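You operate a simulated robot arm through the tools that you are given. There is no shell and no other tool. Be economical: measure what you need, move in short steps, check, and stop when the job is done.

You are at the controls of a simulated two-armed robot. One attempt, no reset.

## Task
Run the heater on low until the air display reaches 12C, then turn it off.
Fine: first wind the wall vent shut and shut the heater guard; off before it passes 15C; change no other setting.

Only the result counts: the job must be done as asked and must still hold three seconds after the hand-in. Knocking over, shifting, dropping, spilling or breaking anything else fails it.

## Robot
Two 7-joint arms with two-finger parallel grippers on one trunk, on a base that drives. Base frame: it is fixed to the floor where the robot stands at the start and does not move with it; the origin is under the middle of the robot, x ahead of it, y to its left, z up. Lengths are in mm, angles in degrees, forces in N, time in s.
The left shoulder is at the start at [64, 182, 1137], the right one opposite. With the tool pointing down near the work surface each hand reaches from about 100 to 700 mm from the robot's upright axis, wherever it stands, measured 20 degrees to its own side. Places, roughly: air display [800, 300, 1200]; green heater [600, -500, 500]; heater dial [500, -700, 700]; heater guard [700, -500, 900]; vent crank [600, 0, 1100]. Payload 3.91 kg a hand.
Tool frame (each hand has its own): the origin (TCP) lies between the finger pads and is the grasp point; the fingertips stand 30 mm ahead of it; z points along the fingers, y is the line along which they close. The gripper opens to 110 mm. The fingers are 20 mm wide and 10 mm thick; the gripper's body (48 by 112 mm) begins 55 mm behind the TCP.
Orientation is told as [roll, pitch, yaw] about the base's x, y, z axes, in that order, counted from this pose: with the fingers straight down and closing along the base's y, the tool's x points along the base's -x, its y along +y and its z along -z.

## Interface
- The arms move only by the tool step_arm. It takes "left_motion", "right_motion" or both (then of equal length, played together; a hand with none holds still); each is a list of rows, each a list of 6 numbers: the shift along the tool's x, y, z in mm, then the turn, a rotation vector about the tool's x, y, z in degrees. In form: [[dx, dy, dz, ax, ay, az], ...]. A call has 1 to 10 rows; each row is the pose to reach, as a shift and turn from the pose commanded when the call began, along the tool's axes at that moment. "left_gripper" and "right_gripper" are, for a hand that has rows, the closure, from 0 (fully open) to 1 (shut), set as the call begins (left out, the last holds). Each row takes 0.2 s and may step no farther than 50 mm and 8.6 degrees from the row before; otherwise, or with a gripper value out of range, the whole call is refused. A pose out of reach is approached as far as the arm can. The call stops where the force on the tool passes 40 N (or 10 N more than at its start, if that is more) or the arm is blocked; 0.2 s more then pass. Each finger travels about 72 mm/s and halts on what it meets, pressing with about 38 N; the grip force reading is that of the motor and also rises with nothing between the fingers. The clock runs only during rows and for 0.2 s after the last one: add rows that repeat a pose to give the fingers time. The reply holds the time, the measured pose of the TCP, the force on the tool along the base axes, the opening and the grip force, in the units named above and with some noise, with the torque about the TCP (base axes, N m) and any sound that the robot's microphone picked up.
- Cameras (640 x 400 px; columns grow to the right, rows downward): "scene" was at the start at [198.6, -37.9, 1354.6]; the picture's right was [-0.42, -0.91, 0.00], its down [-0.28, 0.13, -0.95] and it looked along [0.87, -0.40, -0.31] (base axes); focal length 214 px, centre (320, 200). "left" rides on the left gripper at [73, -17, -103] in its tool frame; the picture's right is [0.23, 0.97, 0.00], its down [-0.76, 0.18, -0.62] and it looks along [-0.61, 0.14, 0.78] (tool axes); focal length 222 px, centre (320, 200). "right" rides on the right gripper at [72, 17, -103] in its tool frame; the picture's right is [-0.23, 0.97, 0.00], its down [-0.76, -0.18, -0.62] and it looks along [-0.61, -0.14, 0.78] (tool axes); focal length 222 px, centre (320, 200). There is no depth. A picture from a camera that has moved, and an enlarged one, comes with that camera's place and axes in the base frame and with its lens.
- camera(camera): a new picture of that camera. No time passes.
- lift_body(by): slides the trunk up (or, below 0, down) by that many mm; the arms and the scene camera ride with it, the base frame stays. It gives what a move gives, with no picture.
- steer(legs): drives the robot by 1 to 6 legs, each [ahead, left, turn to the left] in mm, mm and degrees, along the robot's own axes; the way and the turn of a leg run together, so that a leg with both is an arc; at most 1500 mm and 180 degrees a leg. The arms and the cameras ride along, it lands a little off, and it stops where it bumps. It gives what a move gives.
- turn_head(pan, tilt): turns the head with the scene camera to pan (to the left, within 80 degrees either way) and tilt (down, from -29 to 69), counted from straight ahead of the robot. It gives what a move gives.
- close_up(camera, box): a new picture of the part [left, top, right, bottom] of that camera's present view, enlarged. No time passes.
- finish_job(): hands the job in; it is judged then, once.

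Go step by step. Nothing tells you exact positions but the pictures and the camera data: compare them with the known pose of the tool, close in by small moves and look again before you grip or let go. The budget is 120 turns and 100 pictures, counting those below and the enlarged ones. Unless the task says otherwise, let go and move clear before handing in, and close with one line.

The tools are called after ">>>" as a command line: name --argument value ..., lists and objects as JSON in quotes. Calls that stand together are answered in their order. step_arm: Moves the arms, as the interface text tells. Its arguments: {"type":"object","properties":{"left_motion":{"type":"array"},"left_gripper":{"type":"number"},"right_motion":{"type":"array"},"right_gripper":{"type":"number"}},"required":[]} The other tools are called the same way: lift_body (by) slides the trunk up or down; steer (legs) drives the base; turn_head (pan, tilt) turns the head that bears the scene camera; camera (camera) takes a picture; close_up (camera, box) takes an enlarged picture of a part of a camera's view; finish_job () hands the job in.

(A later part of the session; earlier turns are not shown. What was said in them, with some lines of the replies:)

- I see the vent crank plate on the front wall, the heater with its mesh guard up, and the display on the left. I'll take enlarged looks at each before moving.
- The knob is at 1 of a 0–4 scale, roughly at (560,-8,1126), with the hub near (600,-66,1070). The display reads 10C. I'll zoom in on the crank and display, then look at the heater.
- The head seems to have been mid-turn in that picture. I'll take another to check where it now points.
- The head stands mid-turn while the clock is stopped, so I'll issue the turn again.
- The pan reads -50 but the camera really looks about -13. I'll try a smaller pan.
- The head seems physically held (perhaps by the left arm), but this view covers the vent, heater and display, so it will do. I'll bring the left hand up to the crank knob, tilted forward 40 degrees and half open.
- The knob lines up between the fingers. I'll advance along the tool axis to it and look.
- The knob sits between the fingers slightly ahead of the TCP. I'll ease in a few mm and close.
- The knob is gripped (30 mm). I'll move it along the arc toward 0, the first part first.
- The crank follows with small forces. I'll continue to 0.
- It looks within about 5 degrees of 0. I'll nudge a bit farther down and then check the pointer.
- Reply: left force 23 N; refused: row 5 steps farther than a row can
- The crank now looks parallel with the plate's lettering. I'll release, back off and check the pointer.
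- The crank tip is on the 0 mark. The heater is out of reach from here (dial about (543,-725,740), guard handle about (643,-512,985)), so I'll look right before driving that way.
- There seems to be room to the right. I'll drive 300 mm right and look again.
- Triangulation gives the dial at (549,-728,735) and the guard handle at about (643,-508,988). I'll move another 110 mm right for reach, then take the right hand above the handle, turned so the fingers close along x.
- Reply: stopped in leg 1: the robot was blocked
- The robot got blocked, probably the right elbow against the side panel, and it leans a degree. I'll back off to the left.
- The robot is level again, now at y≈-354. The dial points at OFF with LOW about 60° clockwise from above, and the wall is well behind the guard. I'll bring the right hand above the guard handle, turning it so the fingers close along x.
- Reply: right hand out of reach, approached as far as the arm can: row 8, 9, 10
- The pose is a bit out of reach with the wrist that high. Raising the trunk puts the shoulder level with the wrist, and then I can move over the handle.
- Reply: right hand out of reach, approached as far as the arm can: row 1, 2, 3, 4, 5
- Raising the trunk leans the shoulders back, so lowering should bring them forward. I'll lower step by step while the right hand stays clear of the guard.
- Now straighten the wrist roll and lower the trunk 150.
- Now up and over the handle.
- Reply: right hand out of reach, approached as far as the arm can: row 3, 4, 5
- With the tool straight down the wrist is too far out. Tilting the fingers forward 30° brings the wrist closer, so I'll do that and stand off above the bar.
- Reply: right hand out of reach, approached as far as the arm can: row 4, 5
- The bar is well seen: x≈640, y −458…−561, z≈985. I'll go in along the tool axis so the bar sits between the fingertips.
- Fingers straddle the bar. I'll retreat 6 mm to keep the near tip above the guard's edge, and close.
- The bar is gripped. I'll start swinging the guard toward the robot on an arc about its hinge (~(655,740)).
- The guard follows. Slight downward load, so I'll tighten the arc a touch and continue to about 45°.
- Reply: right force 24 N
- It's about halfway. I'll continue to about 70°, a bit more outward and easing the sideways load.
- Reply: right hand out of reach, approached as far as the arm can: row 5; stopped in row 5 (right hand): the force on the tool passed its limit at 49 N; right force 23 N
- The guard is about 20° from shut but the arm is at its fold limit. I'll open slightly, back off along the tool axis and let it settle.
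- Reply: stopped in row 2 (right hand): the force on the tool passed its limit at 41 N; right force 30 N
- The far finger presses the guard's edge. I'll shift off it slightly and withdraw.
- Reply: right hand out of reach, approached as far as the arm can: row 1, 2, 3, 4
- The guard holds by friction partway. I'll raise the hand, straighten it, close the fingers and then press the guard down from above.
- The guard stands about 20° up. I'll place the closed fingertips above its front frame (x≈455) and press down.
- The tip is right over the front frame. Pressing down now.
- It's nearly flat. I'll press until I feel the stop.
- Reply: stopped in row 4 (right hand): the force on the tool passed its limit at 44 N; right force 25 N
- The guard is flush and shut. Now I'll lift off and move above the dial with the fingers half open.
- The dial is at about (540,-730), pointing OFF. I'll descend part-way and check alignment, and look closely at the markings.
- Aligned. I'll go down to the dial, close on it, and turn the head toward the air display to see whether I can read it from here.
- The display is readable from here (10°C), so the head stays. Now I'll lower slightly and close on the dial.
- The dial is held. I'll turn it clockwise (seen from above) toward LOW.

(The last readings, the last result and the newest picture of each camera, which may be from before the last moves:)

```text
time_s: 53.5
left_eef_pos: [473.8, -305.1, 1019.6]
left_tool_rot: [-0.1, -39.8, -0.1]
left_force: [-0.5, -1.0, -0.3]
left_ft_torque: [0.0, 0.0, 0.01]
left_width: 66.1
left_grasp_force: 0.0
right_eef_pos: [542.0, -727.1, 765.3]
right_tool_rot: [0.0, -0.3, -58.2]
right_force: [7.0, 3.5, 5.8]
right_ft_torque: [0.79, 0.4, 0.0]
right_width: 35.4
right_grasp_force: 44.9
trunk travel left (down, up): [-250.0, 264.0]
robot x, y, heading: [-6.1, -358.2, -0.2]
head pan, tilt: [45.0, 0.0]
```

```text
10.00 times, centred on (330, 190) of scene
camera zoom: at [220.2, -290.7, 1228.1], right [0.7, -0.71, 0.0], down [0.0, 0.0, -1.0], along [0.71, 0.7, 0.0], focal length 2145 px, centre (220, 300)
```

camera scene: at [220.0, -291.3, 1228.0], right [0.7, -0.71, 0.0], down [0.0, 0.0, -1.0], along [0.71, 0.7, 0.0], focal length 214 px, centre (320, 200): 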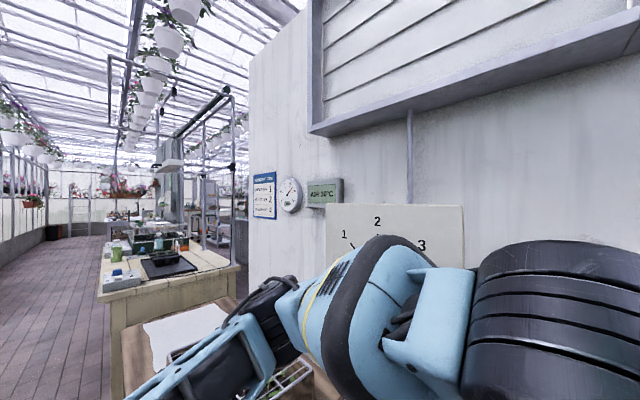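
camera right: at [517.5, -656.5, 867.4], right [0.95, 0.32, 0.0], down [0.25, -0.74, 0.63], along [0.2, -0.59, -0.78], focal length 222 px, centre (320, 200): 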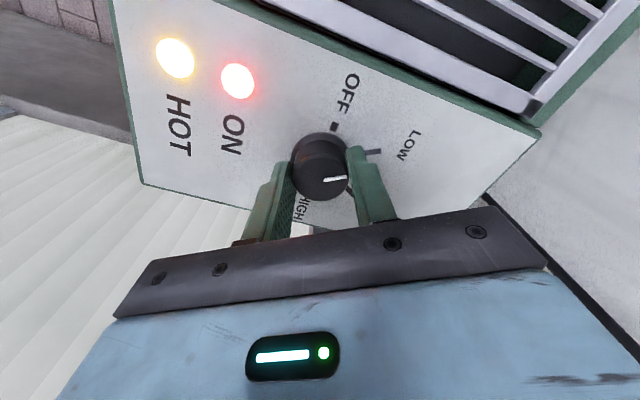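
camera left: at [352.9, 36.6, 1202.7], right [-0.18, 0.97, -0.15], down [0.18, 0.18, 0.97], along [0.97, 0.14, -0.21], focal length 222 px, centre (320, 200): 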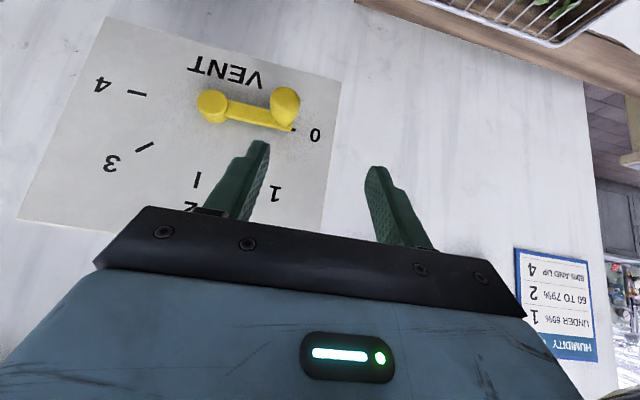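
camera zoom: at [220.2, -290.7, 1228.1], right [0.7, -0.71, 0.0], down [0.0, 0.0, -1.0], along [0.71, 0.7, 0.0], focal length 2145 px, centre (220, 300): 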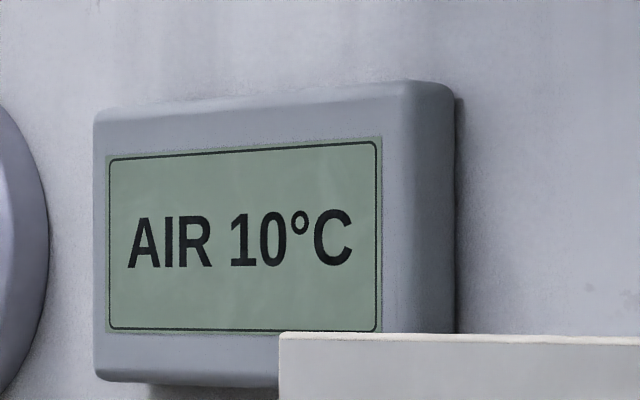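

ON and HOT are lit, and the display still reads 10°C. I'll check the pointer closely.

>>> close_up --camera "right" --box '[250, 50, 450, 230]'

>>> step_arm --right_motion '[[0, 0, 0, 0, 0, 0]]'

>>> close_up --camera "scene" --box '[300, 170, 360, 210]'

```text
2.22 times, centred on (350, 140) of right
camera zoom: at [517.5, -656.5, 867.4], right [0.95, 0.32, 0.0], down [0.25, -0.74, 0.63], along [0.2, -0.59, -0.78], focal length 494 px, centre (253, 333)
```

zoom: 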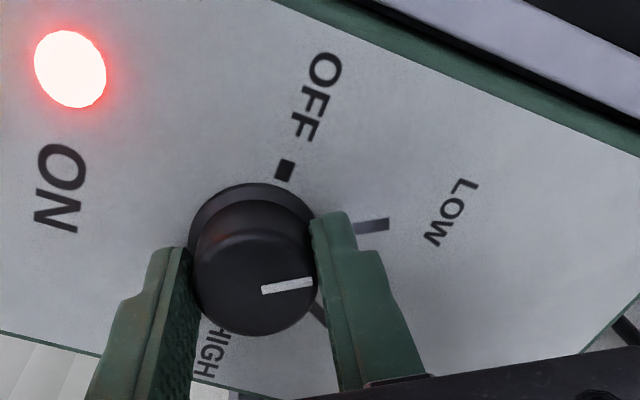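

```text
time_s: 53.9
left_eef_pos: [473.6, -303.5, 1019.6]
left_tool_rot: [0.0, -39.8, -0.1]
left_force: [-0.8, 0.6, 0.5]
left_ft_torque: [-0.01, 0.03, -0.02]
left_width: 65.7
left_grasp_force: 0.1
right_eef_pos: [542.1, -726.2, 766.0]
right_tool_rot: [0.1, -0.3, -58.1]
right_force: [8.6, 3.5, 8.5]
right_ft_torque: [0.78, 0.08, -0.02]
right_width: 35.4
right_grasp_force: 44.6
trunk travel left (down, up): [-250.0, 264.0]
robot x, y, heading: [-2.8, -357.3, -0.3]
head pan, tilt: [45.0, 0.0]
```

```text
10.00 times, centred on (330, 190) of scene
camera zoom: at [220.1, -290.6, 1228.1], right [0.7, -0.71, 0.0], down [0.0, 0.0, -1.0], along [0.71, 0.7, 0.0], focal length 2145 px, centre (220, 300)
```

zoom: 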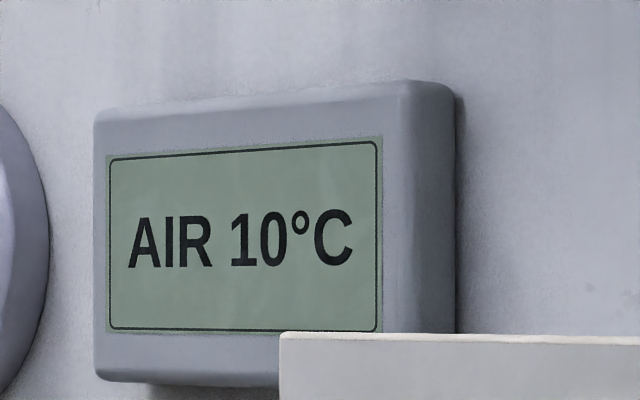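

The pointer lines up with LOW. I'll hold the dial and wait in short stretches, checking the display.

>>> step_arm --right_motion '[[0, 0, 0, 0, 0, 0], [0, 0, 0, 0, 0, 0], [0, 0, 0, 0, 0, 0], [0, 0, 0, 0, 0, 0], [0, 0, 0, 0, 0, 0], [0, 0, 0, 0, 0, 0], [0, 0, 0, 0, 0, 0], [0, 0, 0, 0, 0, 0], [0, 0, 0, 0, 0, 0], [0, 0, 0, 0, 0, 0]]'

>>> close_up --camera "scene" --box '[300, 170, 360, 210]'

```text
time_s: 56.1
left_eef_pos: [474.3, -304.1, 1019.2]
left_tool_rot: [-0.1, -39.7, -0.2]
left_force: [-0.3, -0.4, 1.1]
left_ft_torque: [0.0, 0.0, 0.01]
left_width: 66.2
left_grasp_force: 0.0
right_eef_pos: [542.5, -728.2, 765.7]
right_tool_rot: [-0.1, -0.4, -58.1]
right_force: [17.0, 0.9, 17.4]
right_ft_torque: [-0.31, -0.76, -0.04]
right_width: 35.4
right_grasp_force: 45.0
trunk travel left (down, up): [-250.0, 264.0]
robot x, y, heading: [-5.0, -356.3, -0.6]
head pan, tilt: [45.0, 0.0]
```

```text
10.00 times, centred on (330, 190) of scene
camera zoom: at [220.2, -290.2, 1228.0], right [0.7, -0.71, 0.0], down [0.0, 0.0, -1.0], along [0.71, 0.7, 0.0], focal length 2145 px, centre (220, 300)
```

zoom: 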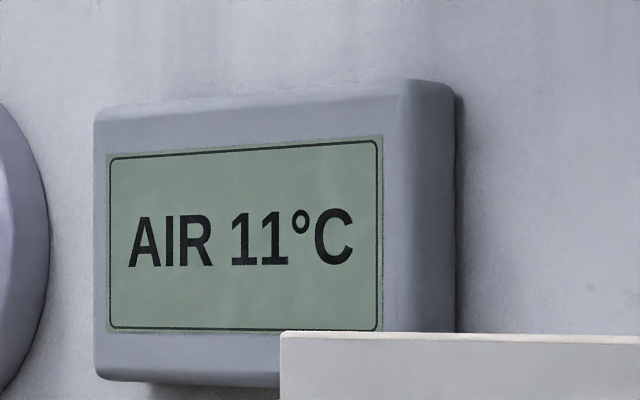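

11°C now. I'll wait in one-second steps.

>>> step_arm --right_motion '[[0, 0, 0, 0, 0, 0], [0, 0, 0, 0, 0, 0], [0, 0, 0, 0, 0, 0], [0, 0, 0, 0, 0, 0]]'

>>> close_up --camera "scene" --box '[300, 170, 360, 210]'

```text
time_s: 57.1
left_eef_pos: [473.0, -305.2, 1018.1]
left_tool_rot: [-0.1, -39.7, -0.1]
left_force: [-0.2, 0.5, 0.3]
left_ft_torque: [0.0, 0.01, 0.02]
left_width: 65.8
left_grasp_force: 0.0
right_eef_pos: [543.3, -727.2, 765.2]
right_tool_rot: [0.0, -0.3, -58.0]
right_force: [17.8, 0.2, 17.0]
right_ft_torque: [-0.18, -0.67, 0.01]
right_width: 35.5
right_grasp_force: 45.3
trunk travel left (down, up): [-250.0, 264.0]
robot x, y, heading: [-1.7, -352.4, -0.4]
head pan, tilt: [45.0, 0.0]
```

```text
10.00 times, centred on (330, 190) of scene
camera zoom: at [220.3, -290.3, 1228.0], right [0.7, -0.71, 0.0], down [0.0, 0.0, -1.0], along [0.71, 0.7, 0.0], focal length 2145 px, centre (220, 300)
```

zoom: 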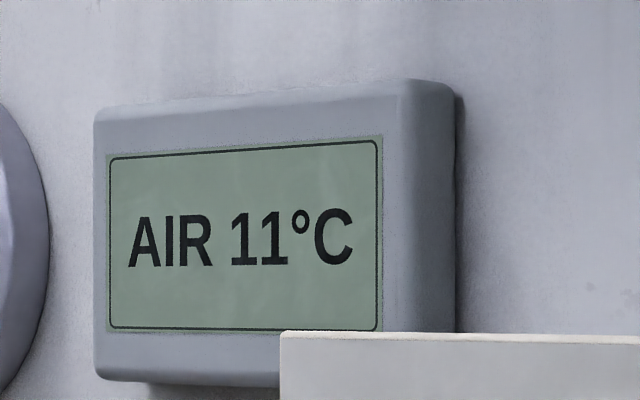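

Still 11°C, so one more second.

>>> step_arm --right_motion '[[0, 0, 0, 0, 0, 0], [0, 0, 0, 0, 0, 0], [0, 0, 0, 0, 0, 0], [0, 0, 0, 0, 0, 0]]'

>>> close_up --camera "scene" --box '[300, 170, 360, 210]'

```text
time_s: 58.1
left_eef_pos: [473.9, -303.8, 1018.9]
left_tool_rot: [-0.1, -39.7, -0.1]
left_force: [0.2, 1.3, -0.9]
left_ft_torque: [0.04, 0.01, 0.01]
left_width: 66.2
left_grasp_force: 0.0
right_eef_pos: [542.5, -726.8, 765.1]
right_tool_rot: [0.1, -0.4, -58.1]
right_force: [17.4, 1.3, 16.8]
right_ft_torque: [-0.02, -0.58, 0.04]
right_width: 35.5
right_grasp_force: 45.0
trunk travel left (down, up): [-250.0, 264.0]
robot x, y, heading: [-5.2, -353.8, -0.5]
head pan, tilt: [45.0, 0.0]
```

```text
10.00 times, centred on (330, 190) of scene
camera zoom: at [220.3, -290.3, 1228.0], right [0.7, -0.71, 0.0], down [0.0, 0.0, -1.0], along [0.71, 0.7, 0.0], focal length 2145 px, centre (220, 300)
```

zoom: 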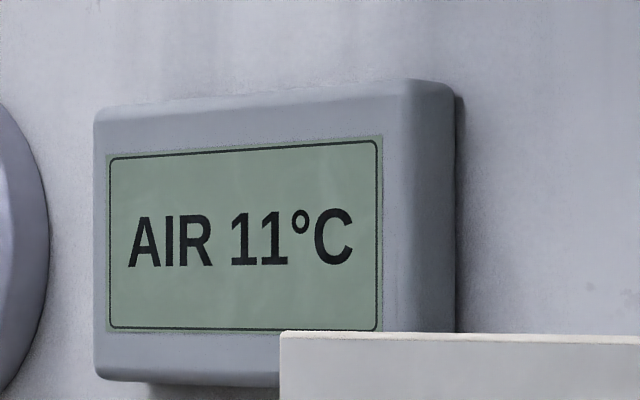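

Still 11°C, so I'll wait another second.

>>> step_arm --right_motion '[[0, 0, 0, 0, 0, 0], [0, 0, 0, 0, 0, 0], [0, 0, 0, 0, 0, 0], [0, 0, 0, 0, 0, 0]]'

>>> close_up --camera "scene" --box '[300, 170, 360, 210]'

```text
time_s: 59.1
left_eef_pos: [473.4, -304.5, 1019.3]
left_tool_rot: [-0.1, -39.8, 0.0]
left_force: [-0.1, -0.5, 0.5]
left_ft_torque: [0.0, -0.02, -0.02]
left_width: 66.0
left_grasp_force: 0.0
right_eef_pos: [540.6, -726.7, 765.9]
right_tool_rot: [0.0, -0.2, -58.1]
right_force: [18.6, 0.9, 16.8]
right_ft_torque: [0.03, -0.57, -0.02]
right_width: 35.6
right_grasp_force: 45.3
trunk travel left (down, up): [-250.0, 264.0]
robot x, y, heading: [-1.5, -350.2, -0.3]
head pan, tilt: [45.0, 0.0]
```

```text
10.00 times, centred on (330, 190) of scene
camera zoom: at [220.3, -290.3, 1228.0], right [0.7, -0.71, 0.0], down [0.0, 0.0, -1.0], along [0.71, 0.7, 0.0], focal length 2145 px, centre (220, 300)
```

zoom: 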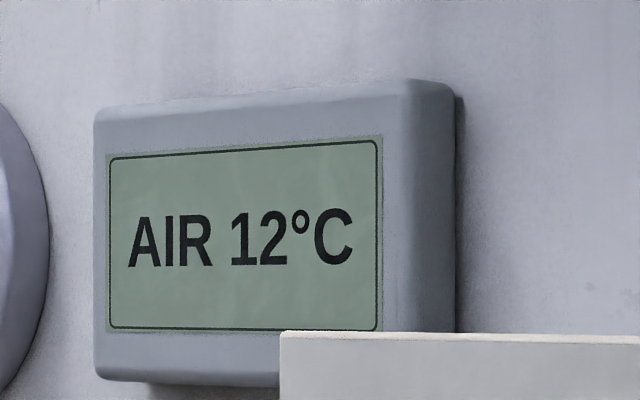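

12°C is reached, so I'm turning the dial back to OFF now.

>>> step_arm --right_motion '[[0, 0, 0, 0, 0, -8.5], [0, 0, 0, 0, 0, -17], [0, 0, 0, 0, 0, -25.5], [0, 0, 0, 0, 0, -34], [0, 0, 0, 0, 0, -42.5], [0, 0, 0, 0, 0, -51], [0, 0, 0, 0, 0, -58.5]]'

>>> camera --camera "right"

>>> close_up --camera "scene" --box '[300, 170, 360, 210]'

```text
time_s: 60.7
left_eef_pos: [473.5, -304.7, 1019.5]
left_tool_rot: [-0.1, -39.8, -0.1]
left_force: [-0.3, 0.1, 0.7]
left_ft_torque: [-0.03, -0.01, 0.01]
left_width: 66.1
left_grasp_force: 0.0
right_eef_pos: [541.9, -728.8, 765.7]
right_tool_rot: [-0.3, 0.0, 0.4]
right_force: [9.4, -2.2, 11.1]
right_ft_torque: [0.0, -1.06, -0.29]
right_width: 35.3
right_grasp_force: 45.0
trunk travel left (down, up): [-250.0, 264.0]
robot x, y, heading: [-5.4, -354.5, -0.4]
head pan, tilt: [45.0, 0.0]
```

```text
24 pictures are left
camera right: at [468.1, -712.0, 867.5], right [0.22, 0.98, 0.0], down [0.76, -0.17, 0.62], along [0.61, -0.14, -0.78], focal length 222 px, centre (320, 200)
```

right: 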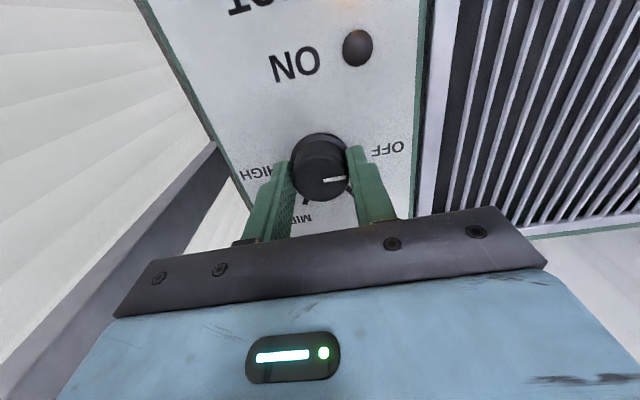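

```text
10.00 times, centred on (330, 190) of scene
camera zoom: at [219.8, -291.0, 1228.1], right [0.7, -0.71, 0.0], down [0.0, 0.0, -1.0], along [0.71, 0.7, 0.0], focal length 2145 px, centre (220, 300)
```

zoom: 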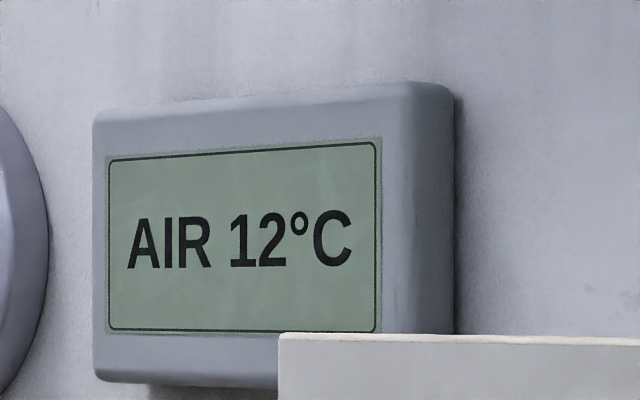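

The ON lamp is out and the display holds 12°C. I'll release the dial, lift straight up and look over everything.

>>> step_arm --right_motion '[[0, 0, 0, 0, 0, 0], [0, 0, 0, 0, 0, 0], [0, 0, 0, 0, 0, 0], [0, 0, -40, 0, 0, 0], [0, 0, -85, 0, 0, 0], [0, 0, -130, 0, 0, 0]]' --right_gripper 0.4

>>> camera --camera "right"

>>> close_up --camera "scene" --box '[240, 120, 480, 280]'

>>> turn_head --pan -20 --tilt 40

>>> camera --camera "scene"

```text
time_s: 62.1
left_eef_pos: [472.6, -305.7, 1018.6]
left_tool_rot: [-0.1, -39.8, -0.2]
left_force: [0.2, 0.3, 1.2]
left_ft_torque: [-0.02, 0.01, -0.03]
left_width: 65.9
left_grasp_force: 0.1
right_eef_pos: [539.1, -728.8, 893.1]
right_tool_rot: [-0.2, 0.0, 0.3]
right_force: [0.0, 0.4, 0.7]
right_ft_torque: [-0.01, 0.01, -0.01]
right_width: 66.0
right_grasp_force: 0.1
trunk travel left (down, up): [-250.0, 264.0]
robot x, y, heading: [-0.3, -354.0, -0.3]
head pan, tilt: [45.0, 0.0]
```

```text
22 pictures are left
camera right: at [466.3, -712.3, 995.6], right [0.22, 0.98, 0.0], down [0.76, -0.17, 0.62], along [0.61, -0.14, -0.78], focal length 222 px, centre (320, 200)
```

right: 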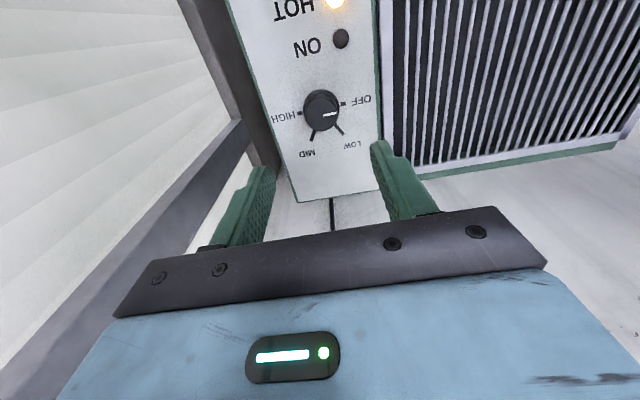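

```text
2.50 times, centred on (360, 200) of scene
camera zoom: at [219.4, -291.0, 1228.2], right [0.7, -0.71, 0.0], down [0.0, 0.0, -1.0], along [0.71, 0.7, 0.0], focal length 536 px, centre (220, 200)
```

zoom: 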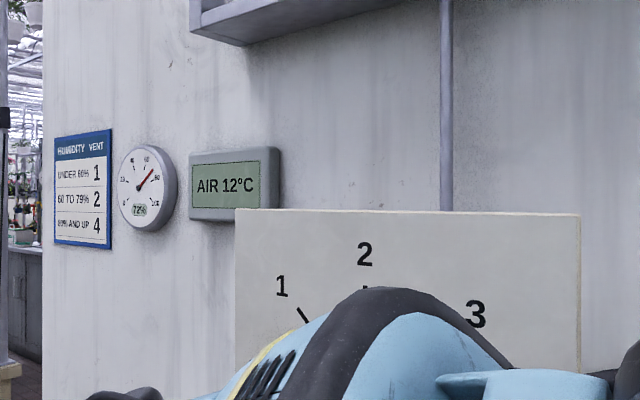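

```text
time_s: 63.4
left_eef_pos: [474.2, -305.3, 1019.3]
left_tool_rot: [-0.1, -39.7, -0.2]
left_force: [-0.9, -0.5, -0.7]
left_ft_torque: [0.03, 0.04, 0.02]
left_width: 65.9
left_grasp_force: 0.0
right_eef_pos: [540.2, -728.5, 892.0]
right_tool_rot: [-0.2, -0.1, 0.4]
right_force: [0.7, 0.3, 0.7]
right_ft_torque: [0.0, 0.03, 0.04]
right_width: 65.9
right_grasp_force: 0.1
trunk travel left (down, up): [-250.0, 264.0]
robot x, y, heading: [0.1, -352.7, -0.5]
head pan, tilt: [-20.0, 40.0]
```

```text
20 pictures are left
camera scene: at [235.6, -384.0, 1164.4], right [-0.35, -0.94, 0.0], down [-0.6, 0.22, -0.77], along [0.72, -0.27, -0.64], focal length 214 px, centre (320, 200)
```

scene: 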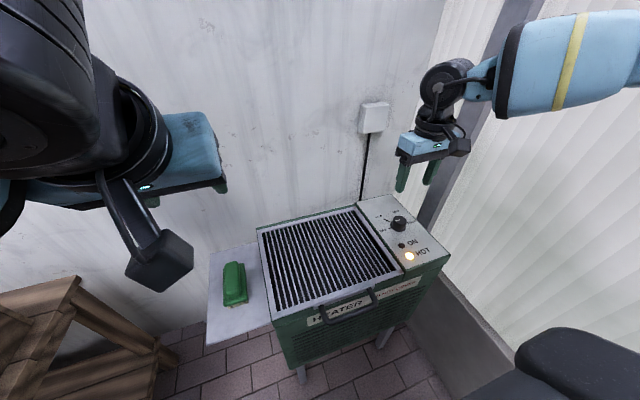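

Guard shut, dial at OFF, hand clear. I'll verify the dial pointer closely and that the crank is still on 0.

>>> close_up --camera "right" --box '[250, 60, 400, 170]'

>>> turn_head --pan 40 --tilt 5

>>> step_arm --left_motion '[[0, 0, -40, 0, 0, 0], [0, 0, -80, 0, 0, 0], [0, 0, -120, 0, 0, 0]]'

>>> camera --camera "scene"

>>> camera --camera "left"

```text
3.64 times, centred on (325, 115) of right
camera zoom: at [466.8, -712.5, 994.6], right [0.22, 0.98, 0.0], down [0.76, -0.17, 0.62], along [0.61, -0.14, -0.78], focal length 808 px, centre (302, 509)
```

zoom: 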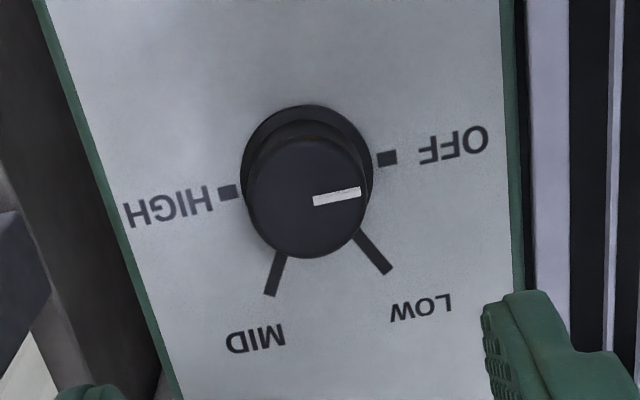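

```text
time_s: 64.7
left_eef_pos: [473.4, -305.4, 1018.4]
left_tool_rot: [-0.1, -39.8, -0.2]
left_force: [-0.2, -0.6, 0.2]
left_ft_torque: [0.02, 0.0, -0.02]
left_width: 65.9
left_grasp_force: 0.0
right_eef_pos: [540.5, -728.8, 892.2]
right_tool_rot: [-0.2, -0.1, 0.4]
right_force: [-0.4, -0.6, 0.5]
right_ft_torque: [0.03, 0.01, 0.02]
right_width: 66.1
right_grasp_force: 0.1
trunk travel left (down, up): [-250.0, 264.0]
robot x, y, heading: [-3.3, -353.7, -0.5]
head pan, tilt: [40.0, 5.0]
```

```text
time_s: 65.5
left_eef_pos: [396.6, -305.5, 1110.9]
left_tool_rot: [0.0, -39.4, 0.3]
left_force: [-0.2, 0.1, -0.3]
left_ft_torque: [0.0, -0.02, 0.03]
left_width: 66.0
left_grasp_force: 0.0
right_eef_pos: [539.3, -728.0, 892.2]
right_tool_rot: [-0.2, -0.1, 0.5]
right_force: [-0.2, 0.7, 0.5]
right_ft_torque: [-0.02, -0.04, -0.01]
right_width: 66.0
right_grasp_force: 0.0
trunk travel left (down, up): [-250.0, 264.0]
robot x, y, heading: [-3.2, -355.0, -0.4]
head pan, tilt: [40.0, 5.0]
```

```text
18 pictures are left
camera scene: at [225.1, -296.5, 1224.2], right [0.64, -0.77, 0.0], down [-0.03, -0.03, -1.0], along [0.77, 0.64, -0.04], focal length 214 px, centre (320, 200)
```

scene: 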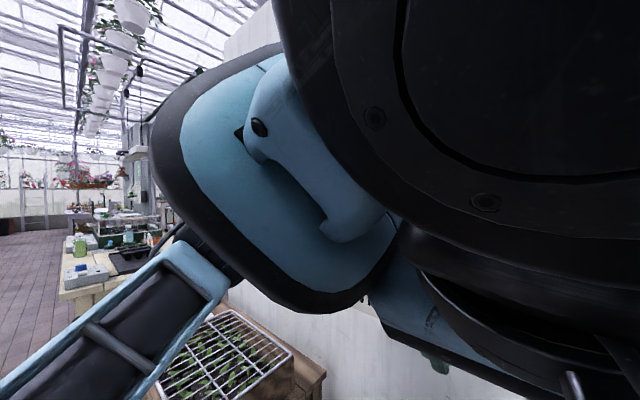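

```text
17 pictures are left
camera left: at [274.9, -323.3, 1144.7], right [-0.18, 0.97, -0.14], down [0.19, 0.18, 0.96], along [0.96, 0.15, -0.22], focal length 222 px, centre (320, 200)
```

left: 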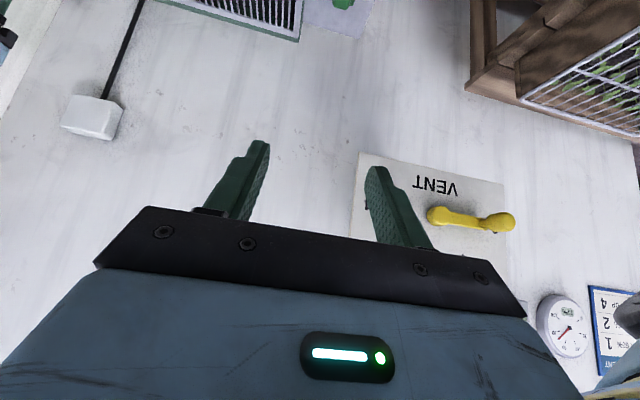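

Crank at 0 and dial exactly at OFF. One last look at the display, with the left hand lowered back out of the view.

>>> step_arm --left_motion '[[0, 0, 40, 0, 0, 0], [0, 0, 80, 0, 0, 0], [0, 0, 118, 0, 0, 0]]'

>>> camera --camera "scene"

>>> close_up --camera "scene" --box '[240, 120, 400, 230]'

>>> close_up --camera "right" --box '[240, 0, 420, 130]'

```text
time_s: 66.3
left_eef_pos: [473.9, -303.8, 1021.9]
left_tool_rot: [-0.1, -39.9, -0.3]
left_force: [0.5, 0.0, -0.3]
left_ft_torque: [-0.01, 0.0, -0.05]
left_width: 66.0
left_grasp_force: 0.1
right_eef_pos: [540.6, -728.1, 892.1]
right_tool_rot: [-0.2, 0.0, 0.4]
right_force: [0.2, 0.3, 0.7]
right_ft_torque: [-0.01, -0.01, 0.0]
right_width: 65.9
right_grasp_force: 0.0
trunk travel left (down, up): [-250.0, 264.0]
robot x, y, heading: [0.7, -355.5, -0.4]
head pan, tilt: [40.0, 5.0]
```

```text
16 pictures are left
camera scene: at [227.3, -295.7, 1220.0], right [0.64, -0.77, 0.0], down [-0.07, -0.06, -1.0], along [0.77, 0.64, -0.09], focal length 214 px, centre (320, 200)
```

scene: 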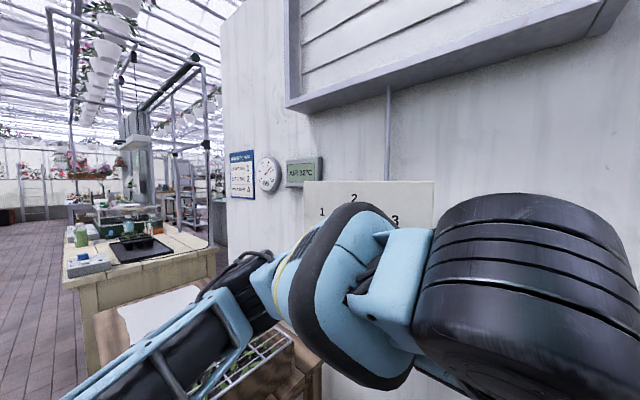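

```text
3.64 times, centred on (320, 175) of scene
camera zoom: at [227.3, -295.7, 1220.0], right [0.64, -0.77, 0.0], down [-0.07, -0.06, -1.0], along [0.77, 0.64, -0.09], focal length 780 px, centre (320, 291)
```

zoom: 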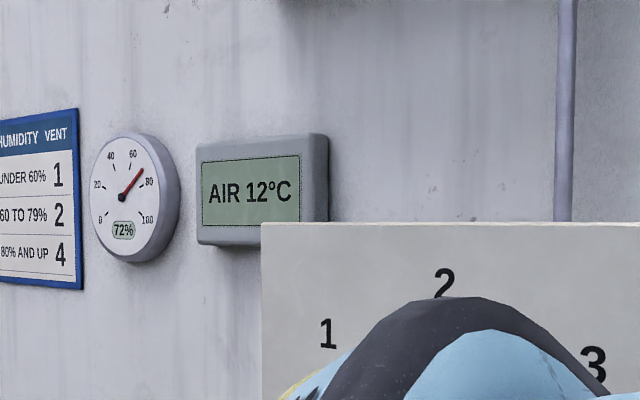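

```text
3.08 times, centred on (330, 65) of right
camera zoom: at [467.4, -712.4, 994.6], right [0.22, 0.98, 0.0], down [0.76, -0.17, 0.62], along [0.61, -0.14, -0.78], focal length 684 px, centre (289, 615)
```

zoom: 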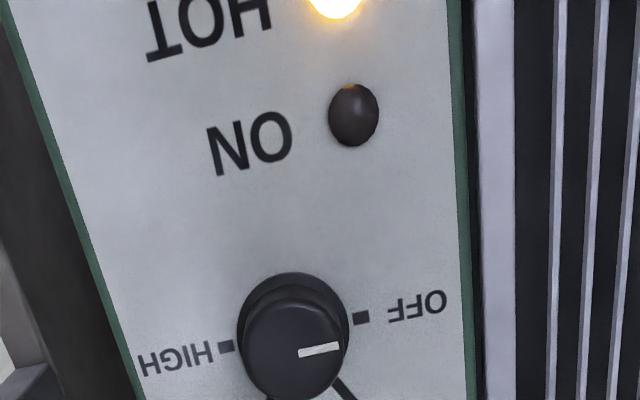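

The display holds at 12°C with the heater off, the guard is down, the vent is at 0 and both hands are clear, so I'm handing in.

>>> finish_job

```text
The job is handed in.
```

The vent is wound shut to 0 and the heater guard is down. I ran the heater on low until the display reached 12°C, then turned it off. At the last check before hand-in the display still read 12°C and the ON lamp was out. The HOT lamp was still lit.
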